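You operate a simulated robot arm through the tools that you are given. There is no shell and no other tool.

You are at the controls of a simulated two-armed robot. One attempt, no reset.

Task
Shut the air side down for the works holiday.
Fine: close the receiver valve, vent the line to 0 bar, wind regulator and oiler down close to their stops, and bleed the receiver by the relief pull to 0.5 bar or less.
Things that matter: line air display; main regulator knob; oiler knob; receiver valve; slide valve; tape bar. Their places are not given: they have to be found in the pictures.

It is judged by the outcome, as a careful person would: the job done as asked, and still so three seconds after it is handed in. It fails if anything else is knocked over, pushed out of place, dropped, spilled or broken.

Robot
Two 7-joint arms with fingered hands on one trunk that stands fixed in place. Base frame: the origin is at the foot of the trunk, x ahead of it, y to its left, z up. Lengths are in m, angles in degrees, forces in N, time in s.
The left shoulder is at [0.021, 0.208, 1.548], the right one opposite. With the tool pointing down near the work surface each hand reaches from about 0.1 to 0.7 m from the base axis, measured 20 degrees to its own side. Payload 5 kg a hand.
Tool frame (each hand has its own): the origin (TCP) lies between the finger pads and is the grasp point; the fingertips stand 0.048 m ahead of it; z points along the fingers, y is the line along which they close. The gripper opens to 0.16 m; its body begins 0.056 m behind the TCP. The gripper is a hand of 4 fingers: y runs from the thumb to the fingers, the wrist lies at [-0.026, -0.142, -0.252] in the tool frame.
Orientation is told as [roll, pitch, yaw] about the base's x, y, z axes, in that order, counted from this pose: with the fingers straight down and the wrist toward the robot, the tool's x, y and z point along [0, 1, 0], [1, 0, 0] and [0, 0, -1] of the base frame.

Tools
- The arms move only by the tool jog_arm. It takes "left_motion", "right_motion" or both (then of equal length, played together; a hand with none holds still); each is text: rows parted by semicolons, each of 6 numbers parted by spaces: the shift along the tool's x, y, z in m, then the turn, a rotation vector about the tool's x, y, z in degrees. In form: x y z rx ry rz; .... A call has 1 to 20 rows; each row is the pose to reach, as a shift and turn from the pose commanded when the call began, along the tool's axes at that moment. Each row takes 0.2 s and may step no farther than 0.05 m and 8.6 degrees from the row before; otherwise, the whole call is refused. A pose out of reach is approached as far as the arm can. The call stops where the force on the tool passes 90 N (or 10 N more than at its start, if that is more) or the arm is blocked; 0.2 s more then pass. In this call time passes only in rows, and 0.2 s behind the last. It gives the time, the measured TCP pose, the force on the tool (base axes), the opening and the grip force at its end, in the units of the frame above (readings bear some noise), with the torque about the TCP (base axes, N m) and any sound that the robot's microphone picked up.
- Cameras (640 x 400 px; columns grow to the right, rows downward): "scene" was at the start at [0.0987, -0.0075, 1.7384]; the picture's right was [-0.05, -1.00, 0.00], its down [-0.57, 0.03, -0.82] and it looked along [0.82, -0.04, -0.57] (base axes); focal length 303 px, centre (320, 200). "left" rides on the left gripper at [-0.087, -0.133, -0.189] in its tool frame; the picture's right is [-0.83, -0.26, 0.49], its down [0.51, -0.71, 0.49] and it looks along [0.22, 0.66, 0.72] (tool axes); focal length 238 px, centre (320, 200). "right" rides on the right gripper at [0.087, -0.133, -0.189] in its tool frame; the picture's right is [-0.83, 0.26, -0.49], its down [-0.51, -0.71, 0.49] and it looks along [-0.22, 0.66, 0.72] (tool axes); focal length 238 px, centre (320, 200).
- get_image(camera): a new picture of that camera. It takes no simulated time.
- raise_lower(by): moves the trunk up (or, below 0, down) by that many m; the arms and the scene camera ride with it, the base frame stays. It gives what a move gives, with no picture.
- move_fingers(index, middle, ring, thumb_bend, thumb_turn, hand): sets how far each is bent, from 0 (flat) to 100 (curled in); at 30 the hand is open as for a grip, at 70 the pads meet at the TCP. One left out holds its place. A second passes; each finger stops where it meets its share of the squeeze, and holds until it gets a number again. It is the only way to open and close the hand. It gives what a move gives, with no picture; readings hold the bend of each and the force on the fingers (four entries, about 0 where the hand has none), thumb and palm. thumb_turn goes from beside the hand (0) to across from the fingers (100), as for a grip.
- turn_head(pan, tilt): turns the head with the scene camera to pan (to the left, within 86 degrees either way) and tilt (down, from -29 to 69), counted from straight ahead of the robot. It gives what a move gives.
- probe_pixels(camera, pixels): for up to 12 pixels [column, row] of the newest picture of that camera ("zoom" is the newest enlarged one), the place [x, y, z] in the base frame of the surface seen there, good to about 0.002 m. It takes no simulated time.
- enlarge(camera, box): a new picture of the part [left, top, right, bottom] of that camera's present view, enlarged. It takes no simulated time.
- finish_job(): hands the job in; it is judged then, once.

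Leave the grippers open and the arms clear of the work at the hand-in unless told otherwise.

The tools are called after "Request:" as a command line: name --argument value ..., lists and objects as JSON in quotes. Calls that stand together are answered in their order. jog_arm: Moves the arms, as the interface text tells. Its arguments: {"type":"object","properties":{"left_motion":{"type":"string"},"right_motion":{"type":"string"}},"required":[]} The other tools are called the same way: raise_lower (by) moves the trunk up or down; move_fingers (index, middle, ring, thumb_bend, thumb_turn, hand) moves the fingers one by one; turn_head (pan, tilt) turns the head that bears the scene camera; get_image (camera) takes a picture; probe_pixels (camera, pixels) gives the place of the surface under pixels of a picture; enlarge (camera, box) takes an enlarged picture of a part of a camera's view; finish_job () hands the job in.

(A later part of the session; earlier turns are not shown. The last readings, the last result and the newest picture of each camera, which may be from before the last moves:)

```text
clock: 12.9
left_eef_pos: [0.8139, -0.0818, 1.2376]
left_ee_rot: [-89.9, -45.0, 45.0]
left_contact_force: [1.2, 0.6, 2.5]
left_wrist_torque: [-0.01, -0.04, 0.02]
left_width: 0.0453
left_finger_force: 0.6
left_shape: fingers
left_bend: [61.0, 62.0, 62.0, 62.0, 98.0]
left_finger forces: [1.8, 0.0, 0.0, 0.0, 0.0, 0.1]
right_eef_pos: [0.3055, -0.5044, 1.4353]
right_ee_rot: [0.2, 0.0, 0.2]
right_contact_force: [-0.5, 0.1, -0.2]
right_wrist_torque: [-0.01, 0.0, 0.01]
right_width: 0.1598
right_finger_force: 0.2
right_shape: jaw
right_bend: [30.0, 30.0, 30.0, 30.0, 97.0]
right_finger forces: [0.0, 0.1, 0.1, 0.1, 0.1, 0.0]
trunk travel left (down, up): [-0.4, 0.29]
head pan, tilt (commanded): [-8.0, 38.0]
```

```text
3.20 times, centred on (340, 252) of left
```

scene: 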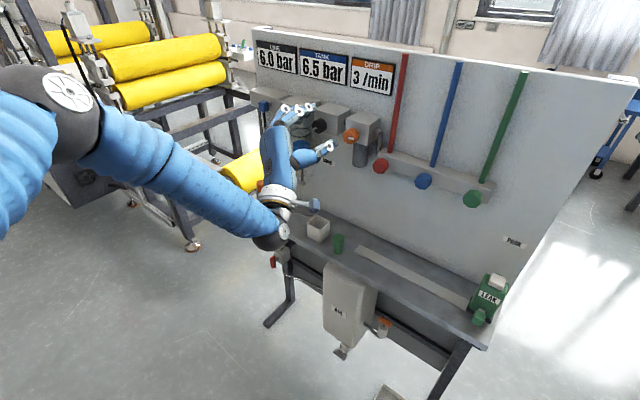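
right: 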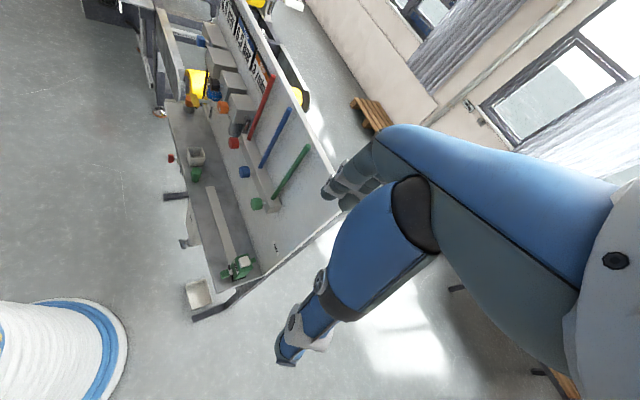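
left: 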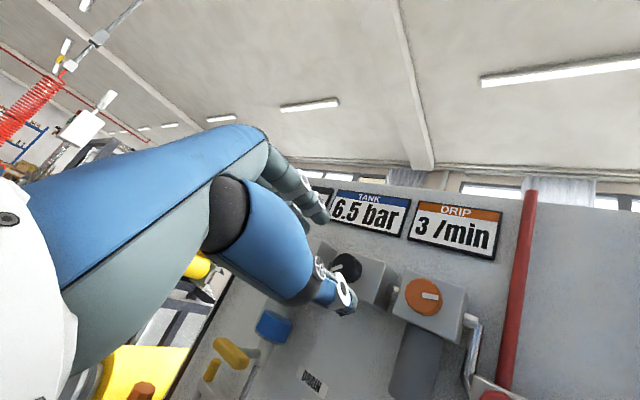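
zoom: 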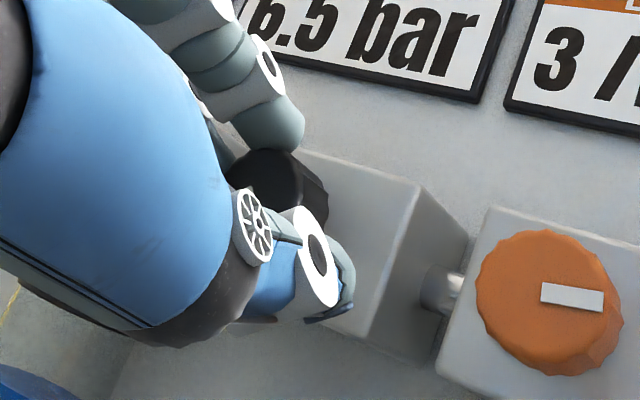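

Fingers just touch the knob (index 1.8 N, width 0.045). I'll advance 4 mm and tighten to get a firm grip.

Request:
jog_arm --left_motion "0 0 0.004 0 0 0"

Request:
move_fingers --hand "left" --index 68 --middle 68 --ring 68 --thumb_bend 68

```text
clock: 13.3
left_eef_pos: [0.8156, -0.0839, 1.2374]
left_ee_rot: [-89.9, -45.0, 45.1]
left_contact_force: [-0.3, 1.1, 3.6]
left_wrist_torque: [-0.07, -0.06, 0.06]
left_width: 0.0454
left_finger_force: 1.3
left_shape: fingers
left_bend: [61.0, 62.0, 62.0, 62.0, 98.0]
left_finger forces: [2.0, 0.0, 0.0, 0.0, 0.1, 0.1]
right_eef_pos: [0.3077, -0.5042, 1.436]
right_ee_rot: [0.2, -0.1, 0.2]
right_contact_force: [-1.1, 0.2, -0.7]
right_wrist_torque: [0.03, 0.02, -0.02]
right_width: 0.1602
right_finger_force: 0.0
right_shape: jaw
right_bend: [30.0, 30.0, 30.0, 30.0, 97.0]
right_finger forces: [0.0, 0.1, 0.0, 0.0, 0.0, 0.1]
trunk travel left (down, up): [-0.4, 0.29]
head pan, tilt (commanded): [-8.0, 38.0]
```

```text
clock: 14.3
left_eef_pos: [0.816, -0.0841, 1.237]
left_ee_rot: [-89.9, -45.0, 45.1]
left_contact_force: [5.7, 3.5, 7.6]
left_wrist_torque: [-0.18, -0.2, 0.29]
left_width: 0.0364
left_finger_force: 9.1
left_shape: fingers
left_bend: [62.0, 66.0, 68.0, 66.0, 97.0]
left_finger forces: [9.5, 4.7, 0.0, 0.0, 4.0, 0.1]
right_eef_pos: [0.3058, -0.5041, 1.4359]
right_ee_rot: [0.1, 0.0, 0.2]
right_contact_force: [0.6, 0.2, 0.0]
right_wrist_torque: [-0.02, -0.01, -0.04]
right_width: 0.1598
right_finger_force: 0.0
right_shape: jaw
right_bend: [30.0, 30.0, 30.0, 30.0, 97.0]
right_finger forces: [0.1, 0.0, 0.0, 0.0, 0.1, 0.0]
trunk travel left (down, up): [-0.4, 0.29]
head pan, tilt (commanded): [-8.0, 38.0]
```

The grip holds (index 9.5 N, middle 4.7 N, thumb 4 N). Now I turn counter-clockwise (negative about the tool's z) 40° and see what the LINE display and pointer do.

Request:
jog_arm --left_motion "0 0 0 0 0 -8; 0 0 0 0 0 -16; 0 0 0 0 0 -24; 0 0 0 0 0 -32; 0 0 0 0 0 -40"

Request:
enlarge --camera "scene" --box '[220, 30, 412, 150]'

Request:
enlarge --camera "left" --box '[240, 190, 440, 315]'

```text
clock: 15.6
left_eef_pos: [0.8164, -0.0843, 1.2371]
left_ee_rot: [-90.0, -4.9, 45.1]
left_contact_force: [5.8, 4.0, 8.8]
left_wrist_torque: [-0.24, -0.29, 0.24]
left_width: 0.0366
left_finger_force: 9.8
left_shape: fingers
left_bend: [62.0, 66.0, 68.0, 66.0, 97.0]
left_finger forces: [10.5, 2.6, 0.0, 0.1, 5.1, 0.1]
right_eef_pos: [0.3054, -0.5034, 1.4357]
right_ee_rot: [0.2, 0.0, 0.1]
right_contact_force: [0.4, -0.5, -0.3]
right_wrist_torque: [-0.02, -0.02, -0.03]
right_width: 0.16
right_finger_force: 0.1
right_shape: jaw
right_bend: [30.0, 30.0, 30.0, 30.0, 97.0]
right_finger forces: [0.0, 0.0, 0.0, 0.1, 0.0, 0.1]
trunk travel left (down, up): [-0.4, 0.29]
head pan, tilt (commanded): [-8.0, 38.0]
```

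```text
3.33 times, centred on (316, 90) of scene
```

zoom: 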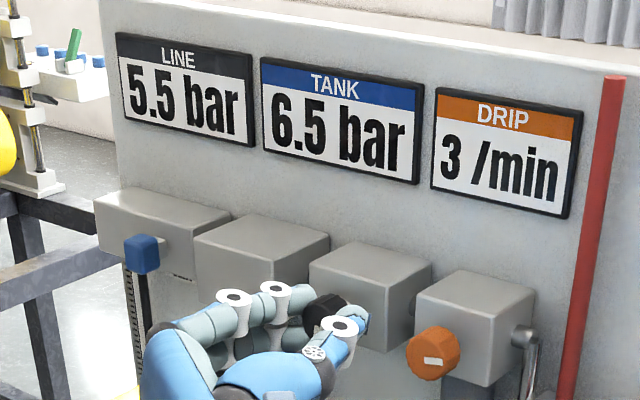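

```text
3.20 times, centred on (340, 252) of left
```

zoom: 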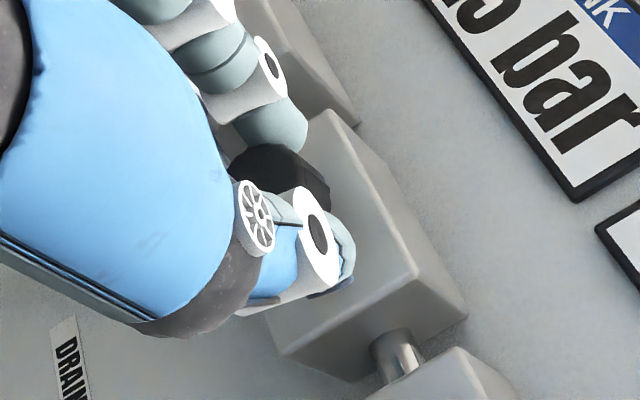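

LINE fell from 6.0 to 5.5 for 40° counter-clockwise, so that's the right direction (about 80° per bar). I continue another 72°.

Request:
jog_arm --left_motion "0 0 0 0 0 -8; 0 0 0 0 0 -16; 0 0 0 0 0 -24; 0 0 0 0 0 -32; 0 0 0 0 0 -40; 0 0 0 0 0 -48; 0 0 0 0 0 -56; 0 0 0 0 0 -64; 0 0 0 0 0 -72"

Request:
enlarge --camera "scene" --box '[220, 30, 412, 150]'

Request:
enlarge --camera "left" --box '[240, 190, 440, 315]'

```text
clock: 17.6
left_eef_pos: [0.8159, -0.0845, 1.2384]
left_ee_rot: [-89.8, 67.3, 45.1]
left_contact_force: [3.7, 6.2, 8.1]
left_wrist_torque: [-0.26, -0.29, 0.29]
left_width: 0.0366
left_finger_force: 8.8
left_shape: fingers
left_bend: [64.0, 68.0, 68.0, 65.0, 96.0]
left_finger forces: [6.5, 0.3, 0.0, 0.1, 10.6, 0.0]
right_eef_pos: [0.3064, -0.5035, 1.4357]
right_ee_rot: [0.2, 0.0, 0.3]
right_contact_force: [0.6, 0.6, 0.8]
right_wrist_torque: [-0.02, 0.03, 0.0]
right_width: 0.1597
right_finger_force: 0.2
right_shape: jaw
right_bend: [30.0, 30.0, 30.0, 30.0, 97.0]
right_finger forces: [0.0, 0.1, 0.0, 0.1, 0.1, 0.0]
trunk travel left (down, up): [-0.4, 0.29]
head pan, tilt (commanded): [-8.0, 38.0]
```

```text
3.33 times, centred on (316, 90) of scene
```

zoom: 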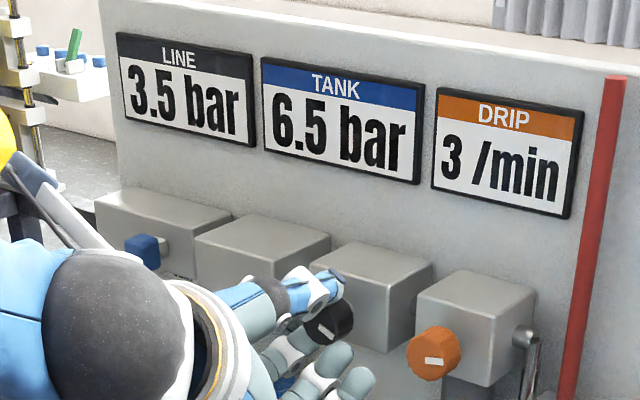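

```text
3.20 times, centred on (340, 252) of left
```

zoom: 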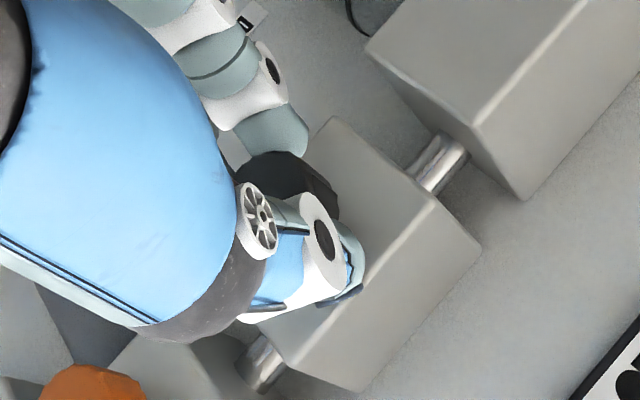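

LINE now 3.5 bar. The arm still moves freely, so I continue another 40°.

Request:
jog_arm --left_motion "0 0 0 0 0 -8; 0 0 0 0 0 -16; 0 0 0 0 0 -24; 0 0 0 0 0 -32; 0 0 0 0 0 -40"

Request:
get_image --camera "scene"

Request:
enlarge --camera "scene" --box '[220, 30, 412, 150]'

Request:
get_image --camera "left"

```text
clock: 18.8
left_eef_pos: [0.8158, -0.0844, 1.2382]
left_ee_rot: [90.1, 72.9, -134.8]
left_contact_force: [1.0, 5.1, 4.2]
left_wrist_torque: [-0.15, -0.2, 0.21]
left_width: 0.037
left_finger_force: 8.3
left_shape: fingers
left_bend: [65.0, 68.0, 68.0, 64.0, 97.0]
left_finger forces: [4.9, 0.6, 0.0, 0.0, 10.7, 0.0]
right_eef_pos: [0.3065, -0.5022, 1.4356]
right_ee_rot: [0.2, -0.1, 0.1]
right_contact_force: [0.2, 1.1, -0.2]
right_wrist_torque: [-0.04, 0.05, -0.03]
right_width: 0.16
right_finger_force: 0.0
right_shape: jaw
right_bend: [30.0, 30.0, 30.0, 30.0, 97.0]
right_finger forces: [0.0, 0.0, 0.0, 0.1, 0.0, 0.1]
trunk travel left (down, up): [-0.4, 0.29]
head pan, tilt (commanded): [-8.0, 38.0]
```

```text
taken
```

scene: 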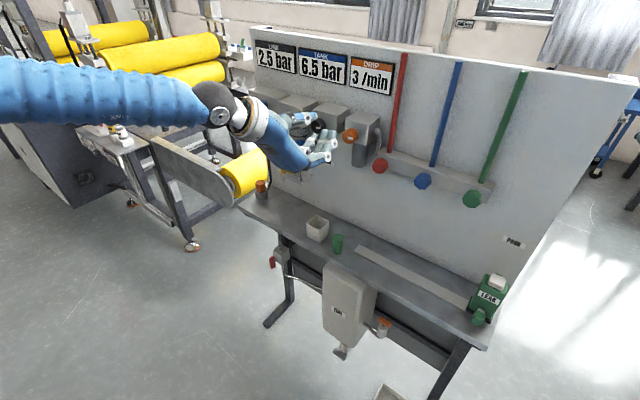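

```text
3.33 times, centred on (316, 90) of scene
```

zoom: 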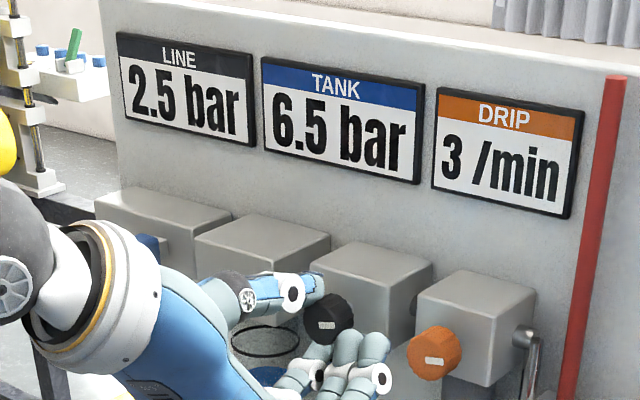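

```text
taken
```

left: 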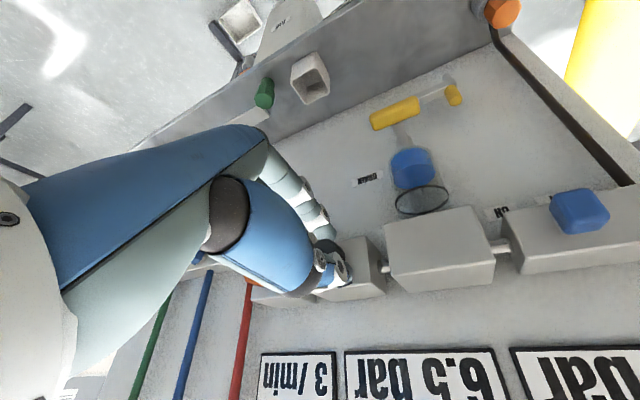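

LINE 2.5 bar; about 100° more to go. I try another 40° in the same grip.

Request:
jog_arm --left_motion "0 0 0 0 0 -8; 0 0 0 0 0 -16; 0 0 0 0 0 -24; 0 0 0 0 0 -32; 0 0 0 0 0 -40"

Request:
get_image --camera "scene"

Request:
enlarge --camera "scene" --box '[220, 30, 412, 150]'

```text
clock: 19.9
left_eef_pos: [0.8161, -0.085, 1.2388]
left_ee_rot: [90.0, 32.9, -134.9]
left_contact_force: [-0.3, 5.4, 4.4]
left_wrist_torque: [-0.14, -0.19, 0.2]
left_width: 0.0368
left_finger_force: 8.2
left_shape: fingers
left_bend: [65.0, 68.0, 68.0, 64.0, 97.0]
left_finger forces: [3.9, 1.8, 0.1, 0.1, 10.8, 0.0]
right_eef_pos: [0.3055, -0.5037, 1.4365]
right_ee_rot: [0.2, 0.0, 0.1]
right_contact_force: [-0.1, 0.3, 0.3]
right_wrist_torque: [-0.05, 0.02, -0.02]
right_width: 0.1602
right_finger_force: 0.1
right_shape: jaw
right_bend: [30.0, 30.0, 30.0, 30.0, 97.0]
right_finger forces: [0.0, 0.0, 0.0, 0.0, 0.0, 0.0]
trunk travel left (down, up): [-0.4, 0.29]
head pan, tilt (commanded): [-8.0, 38.0]
```

```text
taken
```

scene: 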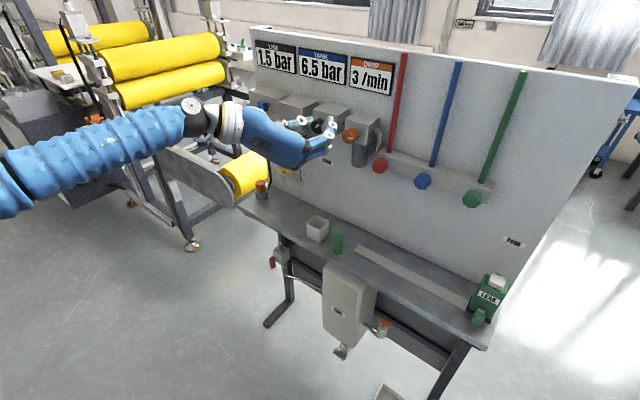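

```text
3.33 times, centred on (316, 90) of scene
```

zoom: 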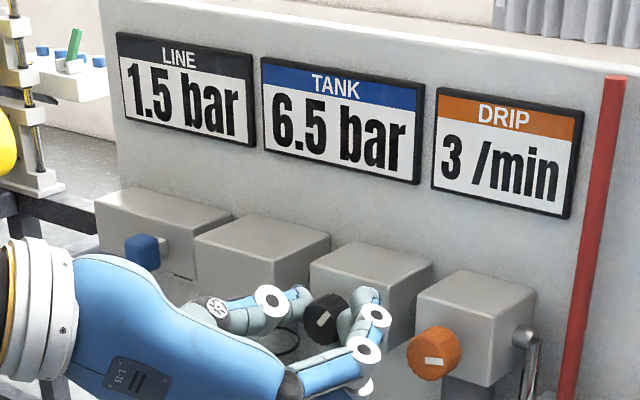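

LINE 1.5 bar, still free motion. Another 40°.

Request:
jog_arm --left_motion "0 0 0 0 0 -8; 0 0 0 0 0 -16; 0 0 0 0 0 -24; 0 0 0 0 0 -32; 0 0 0 0 0 -40"

Request:
enlarge --camera "scene" --box '[220, 30, 412, 150]'

Request:
get_image --camera "left"

```text
clock: 21.1
left_eef_pos: [0.8152, -0.0841, 1.2389]
left_ee_rot: [90.1, -7.1, -135.0]
left_contact_force: [0.6, 6.3, 6.9]
left_wrist_torque: [-0.15, -0.21, 0.2]
left_width: 0.0365
left_finger_force: 8.9
left_shape: fingers
left_bend: [65.0, 67.0, 68.0, 64.0, 98.0]
left_finger forces: [3.7, 4.8, 0.1, 0.0, 9.6, 0.1]
right_eef_pos: [0.3057, -0.5037, 1.4342]
right_ee_rot: [0.2, 0.0, 0.1]
right_contact_force: [0.9, 0.0, 0.0]
right_wrist_torque: [-0.04, 0.01, 0.02]
right_width: 0.1597
right_finger_force: 0.0
right_shape: jaw
right_bend: [30.0, 30.0, 30.0, 30.0, 97.0]
right_finger forces: [0.1, 0.0, 0.1, 0.0, 0.0, 0.1]
trunk travel left (down, up): [-0.4, 0.29]
head pan, tilt (commanded): [-8.0, 38.0]
```

```text
3.33 times, centred on (316, 90) of scene
```

zoom: 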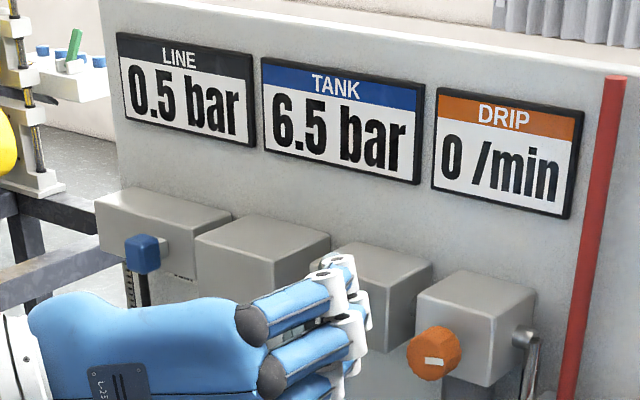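

```text
taken
```

left: 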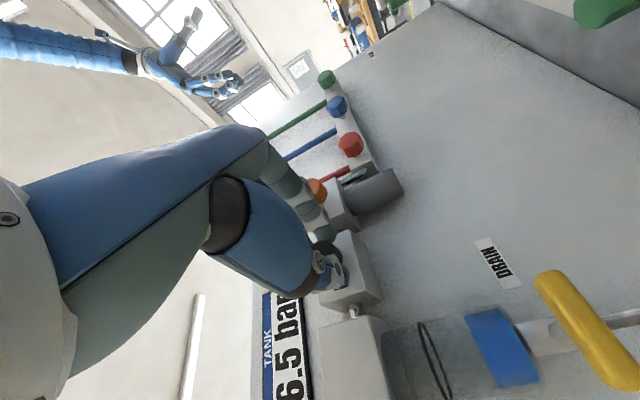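

LINE 0.5 bar and DRIP went to 0 at that low pressure. To have live DRIP feedback for the oiler's direction I'll turn the regulator back up 40° (to ~1.5 bar), do the oiler, and finish the regulator afterwards.

Request:
jog_arm --left_motion "0 0 0 0 0 8; 0 0 0 0 0 16; 0 0 0 0 0 24; 0 0 0 0 0 32; 0 0 0 0 0 40; 0 0 0 0 0 48"

Request:
enlarge --camera "scene" --box '[220, 30, 412, 150]'

```text
clock: 22.6
left_eef_pos: [0.8162, -0.0844, 1.2367]
left_ee_rot: [90.0, 41.0, -135.0]
left_contact_force: [1.2, 4.3, 3.4]
left_wrist_torque: [-0.13, -0.13, 0.21]
left_width: 0.0361
left_finger_force: 7.8
left_shape: fingers
left_bend: [66.0, 68.0, 68.0, 64.0, 97.0]
left_finger forces: [4.0, 2.0, 0.1, 0.0, 10.0, 0.0]
right_eef_pos: [0.3061, -0.504, 1.4349]
right_ee_rot: [0.2, 0.1, 0.1]
right_contact_force: [-0.4, 0.3, 0.2]
right_wrist_torque: [0.03, 0.01, 0.01]
right_width: 0.1598
right_finger_force: 0.0
right_shape: jaw
right_bend: [30.0, 30.0, 30.0, 30.0, 97.0]
right_finger forces: [0.0, 0.0, 0.0, 0.0, 0.0, 0.0]
trunk travel left (down, up): [-0.4, 0.29]
head pan, tilt (commanded): [-8.0, 38.0]
```

```text
3.33 times, centred on (316, 90) of scene
```

zoom: 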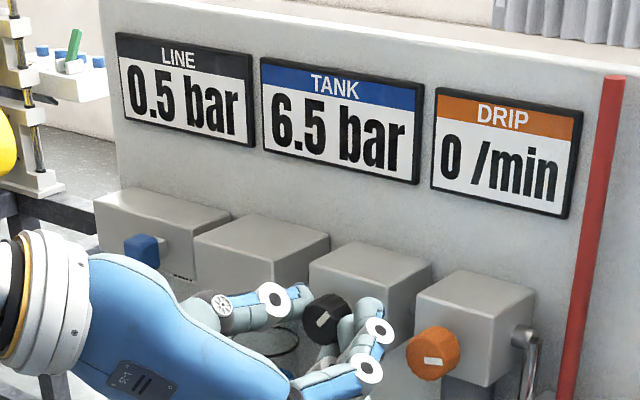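

LINE still reads 0.5; maybe it lags. I'll let a moment pass with a tiny head move and read again.

Request:
turn_head --pan -8.5 --tilt 38

Request:
enlarge --camera "scene" --box '[220, 30, 412, 150]'

Request:
enlarge --camera "scene" --box '[280, 100, 376, 160]'

```text
clock: 23.2
left_eef_pos: [0.8154, -0.0847, 1.2373]
left_ee_rot: [89.9, 41.0, -135.0]
left_contact_force: [0.0, 5.2, 1.4]
left_wrist_torque: [-0.09, -0.05, 0.22]
left_width: 0.0359
left_finger_force: 7.7
left_shape: fingers
left_bend: [65.0, 68.0, 68.0, 64.0, 97.0]
left_finger forces: [4.5, 1.8, 0.0, 0.0, 9.4, 0.1]
right_eef_pos: [0.3063, -0.5034, 1.4359]
right_ee_rot: [0.1, 0.0, 0.2]
right_contact_force: [-0.4, -0.1, 0.2]
right_wrist_torque: [-0.01, 0.01, 0.01]
right_width: 0.16
right_finger_force: 0.2
right_shape: jaw
right_bend: [30.0, 30.0, 30.0, 30.0, 97.0]
right_finger forces: [0.0, 0.0, 0.0, 0.0, 0.0, 0.0]
trunk travel left (down, up): [-0.4, 0.29]
head pan, tilt (commanded): [-8.5, 38.0]
```

```text
3.33 times, centred on (316, 90) of scene
```

zoom: 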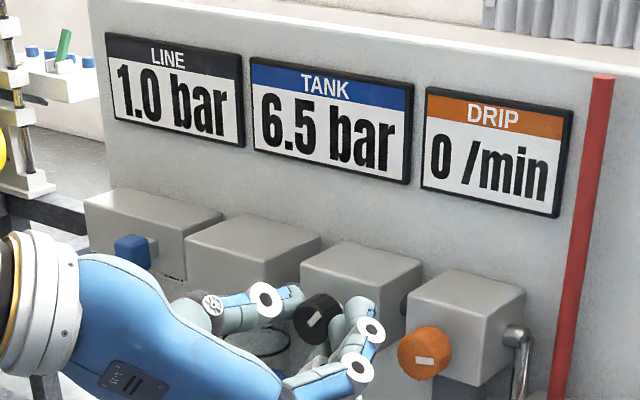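

```text
6.67 times, centred on (328, 130) of scene
```

zoom: 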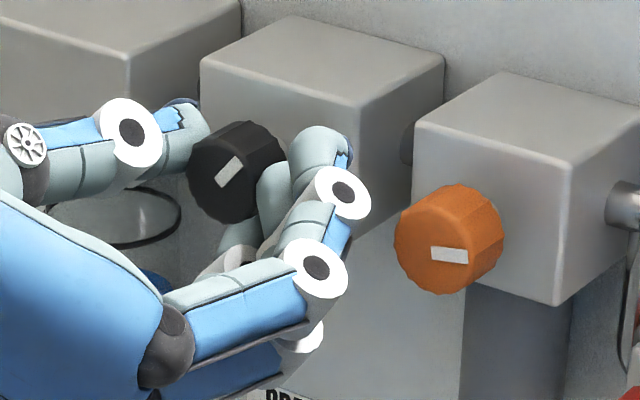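

The display lags (rate limited). I'll wait for it to settle.

Request:
turn_head --pan -8 --tilt 38

Request:
enlarge --camera "scene" --box '[220, 30, 412, 150]'

Request:
turn_head --pan -8.5 --tilt 38

Request:
enlarge --camera "scene" --box '[220, 30, 412, 150]'

```text
clock: 23.8
left_eef_pos: [0.8146, -0.0836, 1.2372]
left_ee_rot: [90.0, 41.0, -135.0]
left_contact_force: [-0.7, 5.1, 0.3]
left_wrist_torque: [-0.05, -0.06, 0.22]
left_width: 0.0361
left_finger_force: 7.9
left_shape: fingers
left_bend: [65.0, 68.0, 68.0, 64.0, 97.0]
left_finger forces: [4.9, 1.7, 0.1, 0.0, 9.3, 0.1]
right_eef_pos: [0.3068, -0.5028, 1.4367]
right_ee_rot: [0.3, 0.0, 0.3]
right_contact_force: [0.0, -0.2, 0.1]
right_wrist_torque: [-0.02, 0.01, -0.03]
right_width: 0.1598
right_finger_force: 0.1
right_shape: jaw
right_bend: [30.0, 30.0, 30.0, 30.0, 97.0]
right_finger forces: [0.0, 0.1, 0.0, 0.0, 0.0, 0.0]
trunk travel left (down, up): [-0.4, 0.29]
head pan, tilt (commanded): [-8.0, 38.0]
```

```text
3.33 times, centred on (316, 90) of scene
```

zoom: 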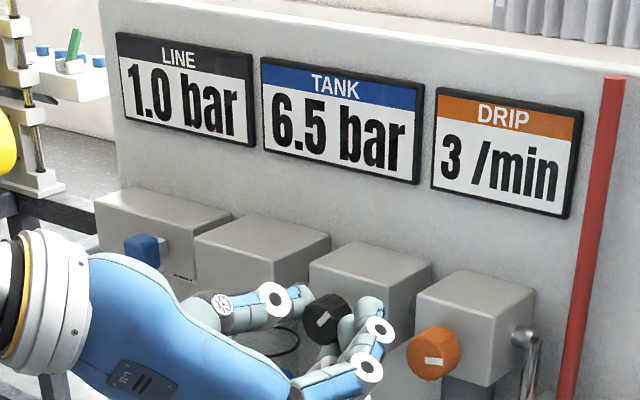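

```text
clock: 24.4
left_eef_pos: [0.8157, -0.0842, 1.2376]
left_ee_rot: [89.8, 41.0, -135.0]
left_contact_force: [-0.8, 5.5, 0.8]
left_wrist_torque: [-0.05, -0.02, 0.18]
left_width: 0.0361
left_finger_force: 8.7
left_shape: fingers
left_bend: [65.0, 68.0, 68.0, 64.0, 97.0]
left_finger forces: [5.2, 1.7, 0.1, 0.0, 9.3, 0.0]
right_eef_pos: [0.3061, -0.5028, 1.4357]
right_ee_rot: [0.3, 0.1, 0.2]
right_contact_force: [0.3, 0.3, 0.6]
right_wrist_torque: [-0.01, -0.01, -0.02]
right_width: 0.16
right_finger_force: 0.1
right_shape: jaw
right_bend: [30.0, 30.0, 30.0, 30.0, 97.0]
right_finger forces: [0.1, 0.0, 0.0, 0.1, 0.0, 0.0]
trunk travel left (down, up): [-0.4, 0.29]
head pan, tilt (commanded): [-8.5, 38.0]
```

```text
3.33 times, centred on (316, 90) of scene
```

zoom: 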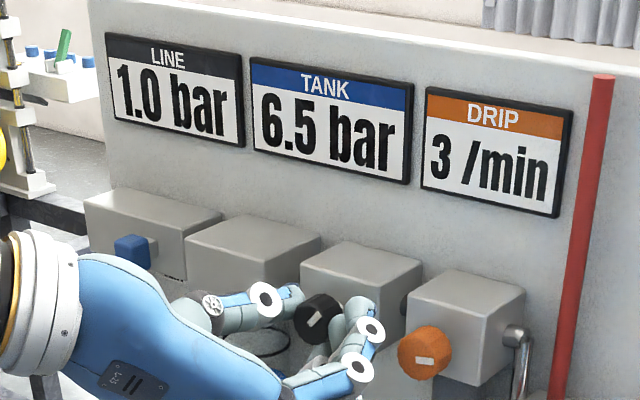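

Settled: LINE 1.0 bar, DRIP 3 /min (live). I leave the regulator here for now, open the fingers, back off, and go to the orange oiler knob 0.10 m to the right, rolling the hand to fingers-down/thumb-up.

Request:
move_fingers --hand "left" --index 50 --middle 50 --ring 50 --thumb_bend 50

Request:
jog_arm --left_motion "0 0 -0.03 0 0 0; 0 0 -0.066 0 0 0; 0.0096 0.0106 -0.066 0 0 7; 0.0193 0.0211 -0.066 0 0 14; 0.0289 0.0317 -0.066 0 0 21; 0.0386 0.0422 -0.066 0 0 28; 0.0482 0.0528 -0.066 0 0 35; 0.0579 0.0633 -0.066 0 0 42; 0.0675 0.0739 -0.066 0 0 49"

Request:
enlarge --camera "scene" --box '[240, 70, 432, 190]'

Request:
get_image --camera "left"

```text
clock: 25.4
left_eef_pos: [0.8169, -0.0828, 1.2374]
left_ee_rot: [89.9, 41.0, -134.9]
left_contact_force: [4.6, 9.6, 1.1]
left_wrist_torque: [-0.08, 0.0, 0.04]
left_width: 0.0906
left_finger_force: 5.2
left_shape: fingers
left_bend: [50.0, 50.0, 54.0, 50.0, 97.0]
left_finger forces: [0.1, 0.0, 10.1, 0.1, 0.0, 0.0]
right_eef_pos: [0.3076, -0.5026, 1.4356]
right_ee_rot: [0.2, -0.1, 0.2]
right_contact_force: [0.3, -0.3, 0.5]
right_wrist_torque: [0.03, 0.0, 0.02]
right_width: 0.1599
right_finger_force: 0.0
right_shape: jaw
right_bend: [30.0, 30.0, 30.0, 30.0, 97.0]
right_finger forces: [0.0, 0.0, 0.0, 0.1, 0.0, 0.0]
trunk travel left (down, up): [-0.4, 0.29]
head pan, tilt (commanded): [-8.5, 38.0]
```

```text
clock: 27.4
left_eef_pos: [0.6979, -0.1104, 1.2419]
left_ee_rot: [-72.2, 89.8, 63.0]
left_contact_force: [-0.2, -0.8, 0.3]
left_wrist_torque: [0.0, 0.02, 0.01]
left_width: 0.0911
left_finger_force: 0.1
left_shape: fingers
left_bend: [50.0, 50.0, 50.0, 50.0, 97.0]
left_finger forces: [0.1, 0.1, 0.1, 0.0, 0.0, 0.0]
right_eef_pos: [0.3057, -0.5059, 1.4356]
right_ee_rot: [0.3, 0.0, 0.2]
right_contact_force: [0.6, -0.1, 0.5]
right_wrist_torque: [0.08, -0.07, 0.0]
right_width: 0.1596
right_finger_force: 0.2
right_shape: jaw
right_bend: [30.0, 30.0, 30.0, 30.0, 97.0]
right_finger forces: [0.0, 0.0, 0.0, 0.1, 0.0, 0.0]
trunk travel left (down, up): [-0.4, 0.29]
head pan, tilt (commanded): [-8.5, 38.0]
```

```text
3.33 times, centred on (336, 130) of scene
```

zoom: 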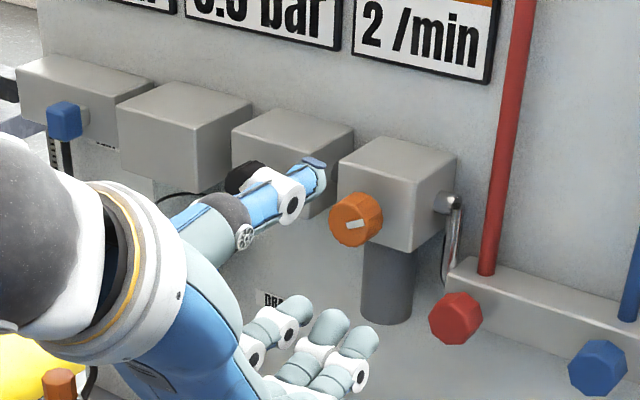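

```text
taken
```

left: 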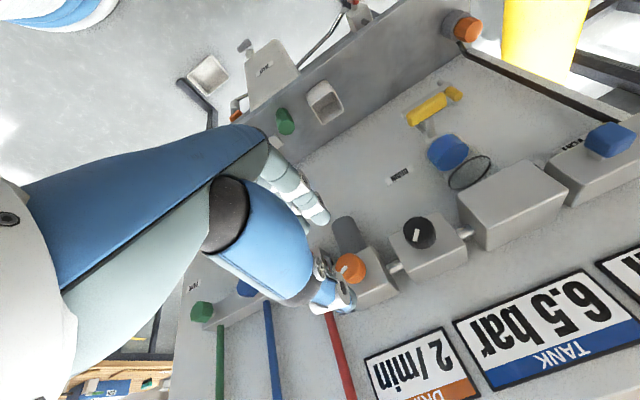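

Opening the ring finger nudged the orange knob slightly: the pointer turned counter-clockwise and DRIP went 3→2, so counter-clockwise is down for the oiler too. Now I advance onto the orange knob (0.064 m).

Request:
jog_arm --left_motion "0 0 0.02 0 0 0; 0 0 0.04 0 0 0; 0 0 0.055 0 0 0; 0 0 0.065 0 0 0"

Request:
enlarge --camera "scene" --box '[240, 70, 432, 190]'

Request:
enlarge --camera "left" --box '[240, 190, 440, 315]'

```text
clock: 28.4
left_eef_pos: [0.7447, -0.1563, 1.2388]
left_ee_rot: [-12.0, 89.9, 123.0]
left_contact_force: [-1.5, -0.4, 0.0]
left_wrist_torque: [0.01, -0.02, 0.03]
left_width: 0.0911
left_finger_force: 0.2
left_shape: fingers
left_bend: [50.0, 50.0, 50.0, 50.0, 97.0]
left_finger forces: [0.0, 0.0, 0.1, 0.0, 0.0, 0.0]
right_eef_pos: [0.3052, -0.5052, 1.4343]
right_ee_rot: [0.3, 0.0, 0.2]
right_contact_force: [0.5, -0.6, 0.2]
right_wrist_torque: [0.05, -0.03, 0.01]
right_width: 0.16
right_finger_force: 0.1
right_shape: jaw
right_bend: [30.0, 30.0, 30.0, 30.0, 97.0]
right_finger forces: [0.1, 0.0, 0.0, 0.0, 0.0, 0.0]
trunk travel left (down, up): [-0.4, 0.29]
head pan, tilt (commanded): [-8.5, 38.0]
```

```text
3.33 times, centred on (336, 130) of scene
```

zoom: 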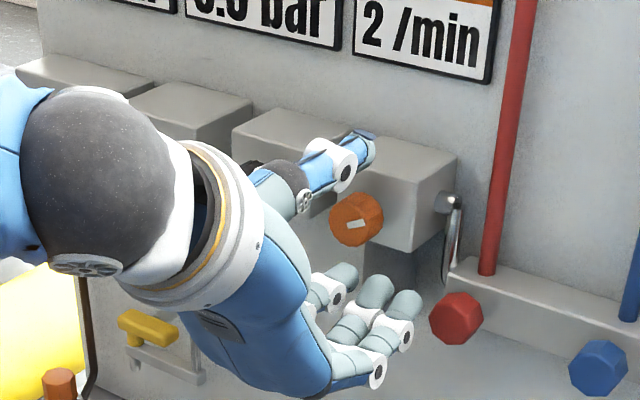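

```text
3.20 times, centred on (340, 252) of left
```

zoom: 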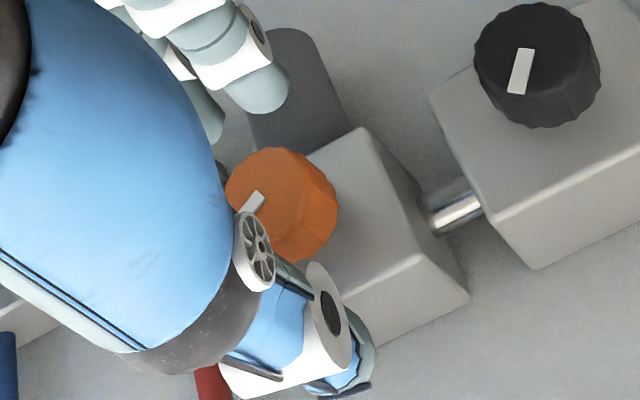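

The orange knob is centred between thumb (above) and fingers (below). Closing.

Request:
move_fingers --hand "left" --index 67 --middle 67 --ring 67 --thumb_bend 67

Request:
jog_arm --left_motion "0 0 0 0 0 -8; 0 0 0 0 0 -16; 0 0 0 0 0 -24; 0 0 0 0 0 -32"

Request:
get_image --camera "scene"

Request:
enlarge --camera "scene" --box '[240, 30, 432, 150]'

Request:
enlarge --camera "left" --box '[240, 190, 440, 315]'

```text
clock: 29.4
left_eef_pos: [0.745, -0.1548, 1.2391]
left_ee_rot: [-12.3, 89.9, 122.7]
left_contact_force: [0.1, 0.4, 0.3]
left_wrist_torque: [-0.01, -0.03, 0.04]
left_width: 0.0393
left_finger_force: 5.9
left_shape: fingers
left_bend: [63.0, 67.0, 67.0, 64.0, 97.0]
left_finger forces: [5.9, 0.1, 0.0, 0.1, 6.0, 0.0]
right_eef_pos: [0.3056, -0.5051, 1.4353]
right_ee_rot: [0.2, 0.0, 0.2]
right_contact_force: [-0.1, 0.5, 0.5]
right_wrist_torque: [-0.03, 0.03, 0.02]
right_width: 0.1598
right_finger_force: 0.1
right_shape: jaw
right_bend: [30.0, 30.0, 30.0, 30.0, 97.0]
right_finger forces: [0.1, 0.1, 0.0, 0.0, 0.1, 0.1]
trunk travel left (down, up): [-0.4, 0.29]
head pan, tilt (commanded): [-8.5, 38.0]
```

```text
clock: 30.4
left_eef_pos: [0.7439, -0.1562, 1.2405]
left_ee_rot: [90.0, 58.0, -135.0]
left_contact_force: [1.3, 1.3, 2.5]
left_wrist_torque: [-0.03, -0.1, 0.05]
left_width: 0.039
left_finger_force: 6.5
left_shape: fingers
left_bend: [63.0, 67.0, 67.0, 64.0, 97.0]
left_finger forces: [5.0, 0.0, 0.0, 0.0, 7.4, 0.0]
right_eef_pos: [0.3055, -0.5027, 1.4359]
right_ee_rot: [0.2, 0.2, 0.1]
right_contact_force: [-0.5, 0.9, -0.1]
right_wrist_torque: [-0.03, 0.04, 0.0]
right_width: 0.16
right_finger_force: 0.1
right_shape: jaw
right_bend: [30.0, 30.0, 30.0, 30.0, 97.0]
right_finger forces: [0.1, 0.0, 0.0, 0.0, 0.0, 0.1]
trunk travel left (down, up): [-0.4, 0.29]
head pan, tilt (commanded): [-8.5, 38.0]
```

```text
taken
```

scene: 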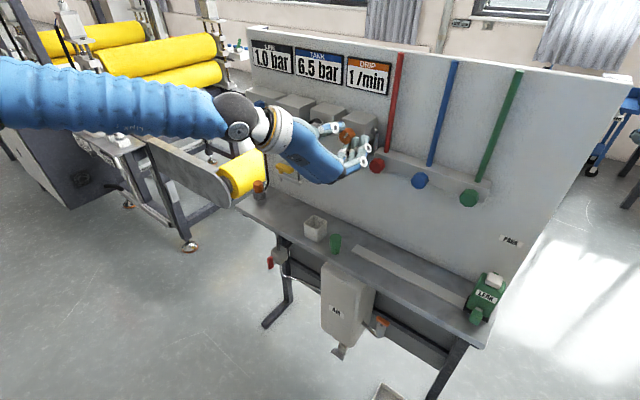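

```text
3.33 times, centred on (336, 90) of scene
```

zoom: 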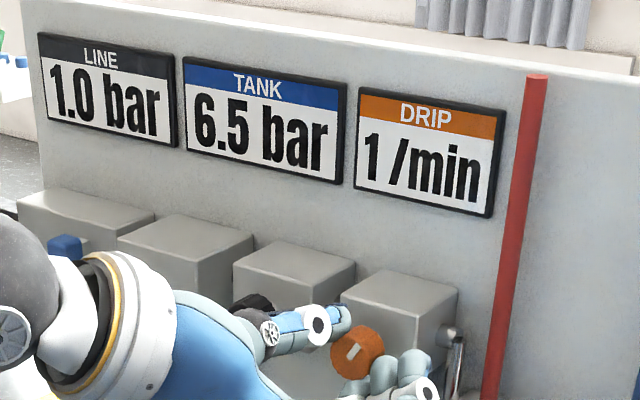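

```text
3.20 times, centred on (340, 252) of left
```

zoom: 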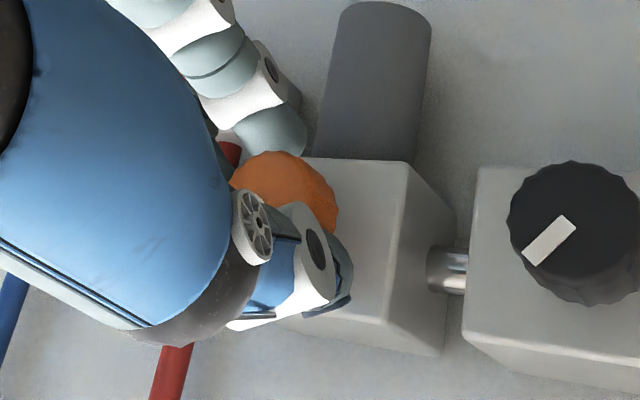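

DRIP dropped to 1 /min. I keep turning counter-clockwise toward the stop, watching the wrist torque.

Request:
jog_arm --left_motion "0 0 0 0 0 -8; 0 0 0 0 0 -16; 0 0 0 0 0 -24"

Request:
enlarge --camera "scene" --box '[240, 30, 432, 150]'

Request:
enlarge --camera "scene" --box '[316, 110, 380, 150]'

```text
clock: 31.2
left_eef_pos: [0.7452, -0.1553, 1.2401]
left_ee_rot: [89.8, 33.8, -135.0]
left_contact_force: [1.9, 1.5, 2.2]
left_wrist_torque: [-0.03, -0.07, -0.01]
left_width: 0.0385
left_finger_force: 5.2
left_shape: fingers
left_bend: [64.0, 67.0, 67.0, 63.0, 98.0]
left_finger forces: [4.1, 0.0, 0.0, 0.0, 6.6, 0.0]
right_eef_pos: [0.3057, -0.5025, 1.4359]
right_ee_rot: [0.2, 0.0, 0.3]
right_contact_force: [0.5, 1.0, 0.2]
right_wrist_torque: [-0.03, 0.06, -0.01]
right_width: 0.16
right_finger_force: 0.1
right_shape: jaw
right_bend: [30.0, 30.0, 30.0, 30.0, 97.0]
right_finger forces: [0.1, 0.0, 0.0, 0.0, 0.0, 0.0]
trunk travel left (down, up): [-0.4, 0.29]
head pan, tilt (commanded): [-8.5, 38.0]
```

```text
3.33 times, centred on (336, 90) of scene
```

zoom: 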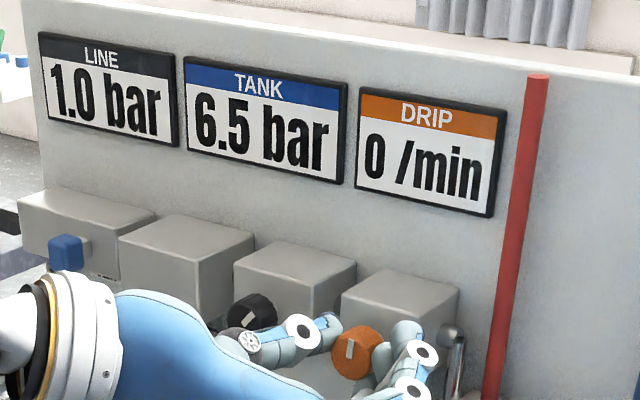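

```text
10.00 times, centred on (348, 130) of scene
```

zoom: 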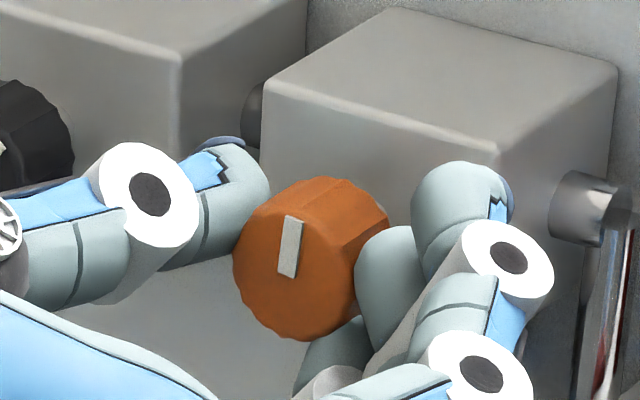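

DRIP 0 with the pointer about straight up. I turn further to find the stop.

Request:
jog_arm --left_motion "0 0 0 0 0 -8; 0 0 0 0 0 -16; 0 0 0 0 0 -24"

Request:
enlarge --camera "scene" --box '[316, 110, 380, 150]'

Request:
enlarge --camera "scene" --box '[240, 30, 432, 150]'

```text
clock: 32.0
left_eef_pos: [0.7448, -0.1549, 1.2399]
left_ee_rot: [89.8, 9.9, -134.9]
left_contact_force: [1.3, 3.2, -0.5]
left_wrist_torque: [0.16, -0.13, 0.1]
left_width: 0.04
left_finger_force: 7.8
left_shape: fingers
left_bend: [65.0, 67.0, 67.0, 63.0, 99.0]
left_finger forces: [6.2, 0.8, 0.1, 0.1, 8.3, 0.1]
right_eef_pos: [0.3074, -0.5041, 1.4357]
right_ee_rot: [0.2, 0.0, 0.3]
right_contact_force: [0.0, 0.3, -0.2]
right_wrist_torque: [-0.03, 0.02, -0.02]
right_width: 0.1597
right_finger_force: 0.1
right_shape: jaw
right_bend: [30.0, 30.0, 30.0, 30.0, 97.0]
right_finger forces: [0.1, 0.0, 0.1, 0.0, 0.0, 0.0]
trunk travel left (down, up): [-0.4, 0.29]
head pan, tilt (commanded): [-8.5, 38.0]
```

```text
10.00 times, centred on (348, 130) of scene
```

zoom: 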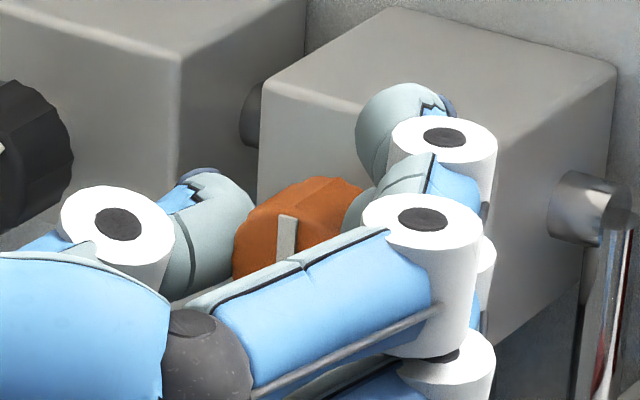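

```text
3.33 times, centred on (336, 90) of scene
```

zoom: 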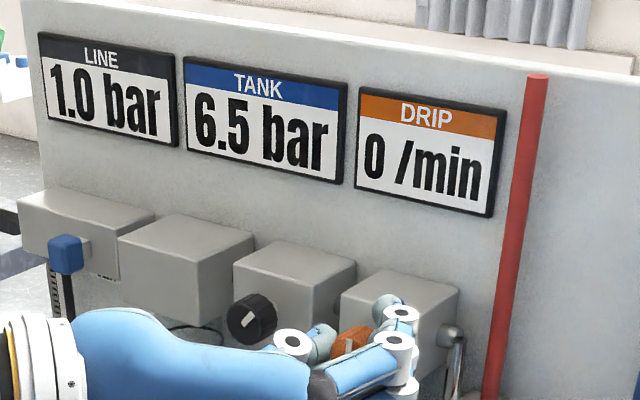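

The oiler knob no longer turns (pointer straight up, hand slipping): it is at its stop. I'll open just enough, back off, and go back to the regulator knob, rolling to fingers-down.

Request:
move_fingers --hand "left" --index 56 --middle 56 --ring 56 --thumb_bend 55

Request:
jog_arm --left_motion "0 0 -0.03 0 0 0; 0 0 -0.066 0 0 0; -0.0018 -0.0098 -0.066 0 0 8; -0.0035 -0.0197 -0.066 0 0 16; -0.0053 -0.0296 -0.066 0 0 24; -0.007 -0.0394 -0.066 0 0 32; -0.0088 -0.0493 -0.066 0 0 40; -0.0106 -0.0591 -0.066 0 0 48; -0.0123 -0.069 -0.066 0 0 56; -0.0141 -0.0788 -0.066 0 0 64; -0.0158 -0.0887 -0.066 0 0 72; -0.0176 -0.0985 -0.066 0 0 80"

Request:
enlarge --camera "scene" --box '[240, 50, 432, 170]'

Request:
enlarge --camera "left" --box '[240, 190, 480, 340]'

```text
clock: 33.0
left_eef_pos: [0.745, -0.155, 1.2396]
left_ee_rot: [89.8, 10.0, -134.9]
left_contact_force: [0.7, 0.0, -0.3]
left_wrist_torque: [-0.01, 0.01, 0.0]
left_width: 0.0689
left_finger_force: 0.1
left_shape: fingers
left_bend: [56.0, 56.0, 56.0, 55.0, 98.0]
left_finger forces: [0.0, 0.1, 0.0, 0.0, 0.1, 0.0]
right_eef_pos: [0.305, -0.5041, 1.435]
right_ee_rot: [0.3, 0.0, 0.1]
right_contact_force: [0.1, 0.1, -1.0]
right_wrist_torque: [-0.01, 0.04, 0.01]
right_width: 0.1599
right_finger_force: 0.0
right_shape: jaw
right_bend: [30.0, 30.0, 30.0, 30.0, 97.0]
right_finger forces: [0.0, 0.0, 0.1, 0.0, 0.0, 0.0]
trunk travel left (down, up): [-0.4, 0.29]
head pan, tilt (commanded): [-8.5, 38.0]
```

```text
clock: 35.6
left_eef_pos: [0.7685, -0.0382, 1.24]
left_ee_rot: [-64.3, 89.9, 70.8]
left_contact_force: [0.1, 0.0, -0.4]
left_wrist_torque: [0.02, -0.03, -0.01]
left_width: 0.0688
left_finger_force: 0.1
left_shape: fingers
left_bend: [56.0, 56.0, 56.0, 55.0, 98.0]
left_finger forces: [0.0, 0.0, 0.0, 0.0, 0.1, 0.0]
right_eef_pos: [0.306, -0.5038, 1.4362]
right_ee_rot: [0.3, 0.1, 0.2]
right_contact_force: [-0.3, -0.2, 0.0]
right_wrist_torque: [-0.02, 0.0, 0.03]
right_width: 0.1599
right_finger_force: 0.0
right_shape: jaw
right_bend: [30.0, 30.0, 30.0, 30.0, 97.0]
right_finger forces: [0.0, 0.0, 0.0, 0.0, 0.0, 0.1]
trunk travel left (down, up): [-0.4, 0.29]
head pan, tilt (commanded): [-8.5, 38.0]
```

```text
3.33 times, centred on (336, 110) of scene
```

zoom: 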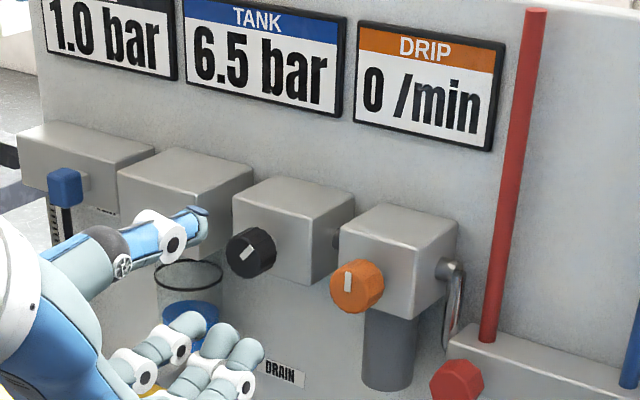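

```text
2.67 times, centred on (360, 265) of left
```

zoom: 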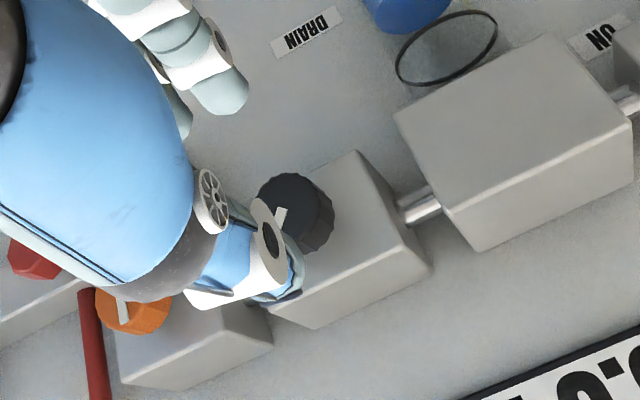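

The oiler stays at its stop, DRIP 0. Hand is in front of the black knob again. Advance, close, and turn counter-clockwise 40°.

Request:
jog_arm --left_motion "0 0 0.02 0 0 0; 0 0 0.04 0 0 0; 0 0 0.055 0 0 0; 0 0 0.067 0 0 0"

Request:
move_fingers --hand "left" --index 68 --middle 68 --ring 68 --thumb_bend 68

Request:
jog_arm --left_motion "0 0 0 0 0 -8; 0 0 0 0 0 -16; 0 0 0 0 0 -24; 0 0 0 0 0 -32; 0 0 0 0 0 -40"

Request:
enlarge --camera "scene" --box '[240, 40, 432, 160]'

Request:
enlarge --camera "scene" --box '[284, 105, 348, 145]'

```text
clock: 36.6
left_eef_pos: [0.8153, -0.0848, 1.2389]
left_ee_rot: [-16.6, 90.0, 118.5]
left_contact_force: [-0.2, -0.8, 0.4]
left_wrist_torque: [0.01, -0.03, 0.01]
left_width: 0.0689
left_finger_force: 0.1
left_shape: fingers
left_bend: [56.0, 56.0, 56.0, 55.0, 98.0]
left_finger forces: [0.0, 0.0, 0.0, 0.0, 0.0, 0.0]
right_eef_pos: [0.3068, -0.5043, 1.4355]
right_ee_rot: [0.3, 0.0, 0.2]
right_contact_force: [-0.1, -0.6, -0.7]
right_wrist_torque: [0.02, 0.04, 0.0]
right_width: 0.1602
right_finger_force: 0.0
right_shape: jaw
right_bend: [30.0, 30.0, 30.0, 30.0, 97.0]
right_finger forces: [0.1, 0.0, 0.1, 0.0, 0.0, 0.1]
trunk travel left (down, up): [-0.4, 0.29]
head pan, tilt (commanded): [-8.5, 38.0]
```

```text
clock: 37.6
left_eef_pos: [0.8166, -0.0847, 1.2395]
left_ee_rot: [-13.5, 89.8, 121.6]
left_contact_force: [0.9, -1.7, -0.4]
left_wrist_torque: [0.03, 0.04, -0.04]
left_width: 0.0398
left_finger_force: 8.7
left_shape: fingers
left_bend: [63.0, 68.0, 68.0, 64.0, 97.0]
left_finger forces: [7.8, 1.0, 0.1, 0.0, 8.1, 0.1]
right_eef_pos: [0.3069, -0.5041, 1.4356]
right_ee_rot: [0.2, 0.0, 0.3]
right_contact_force: [-0.7, 0.2, -0.6]
right_wrist_torque: [0.01, 0.0, 0.01]
right_width: 0.1601
right_finger_force: 0.1
right_shape: jaw
right_bend: [30.0, 30.0, 30.0, 30.0, 97.0]
right_finger forces: [0.0, 0.0, 0.0, 0.0, 0.1, 0.1]
trunk travel left (down, up): [-0.4, 0.29]
head pan, tilt (commanded): [-8.5, 38.0]
```

```text
clock: 38.8
left_eef_pos: [0.8158, -0.0841, 1.2403]
left_ee_rot: [90.0, 49.9, -134.9]
left_contact_force: [1.9, -0.7, 4.9]
left_wrist_torque: [-0.15, -0.23, 0.01]
left_width: 0.0399
left_finger_force: 8.8
left_shape: fingers
left_bend: [64.0, 68.0, 68.0, 64.0, 98.0]
left_finger forces: [5.9, 1.2, 0.0, 0.0, 10.1, 0.1]
right_eef_pos: [0.3059, -0.5037, 1.4353]
right_ee_rot: [0.3, 0.0, 0.2]
right_contact_force: [-0.2, -0.6, 0.1]
right_wrist_torque: [-0.04, 0.01, -0.01]
right_width: 0.1597
right_finger_force: 0.1
right_shape: jaw
right_bend: [30.0, 30.0, 30.0, 30.0, 97.0]
right_finger forces: [0.1, 0.0, 0.1, 0.0, 0.0, 0.1]
trunk travel left (down, up): [-0.4, 0.29]
head pan, tilt (commanded): [-8.5, 38.0]
```

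```text
3.33 times, centred on (336, 100) of scene
```

zoom: 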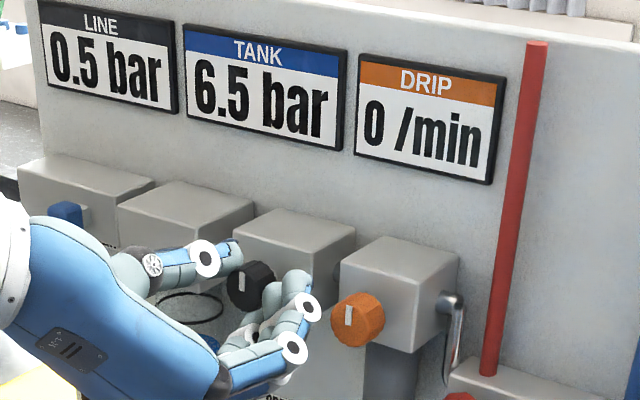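

```text
10.00 times, centred on (316, 125) of scene
```

zoom: 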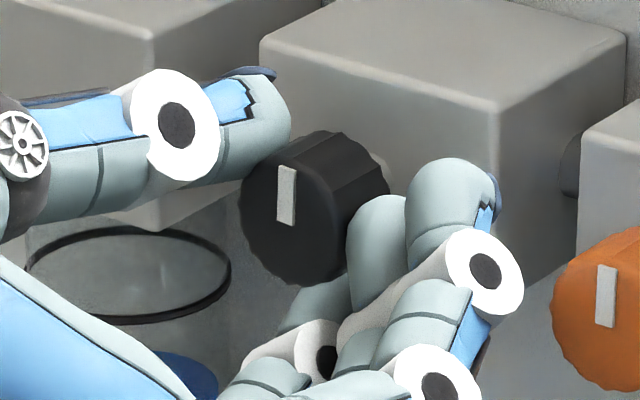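

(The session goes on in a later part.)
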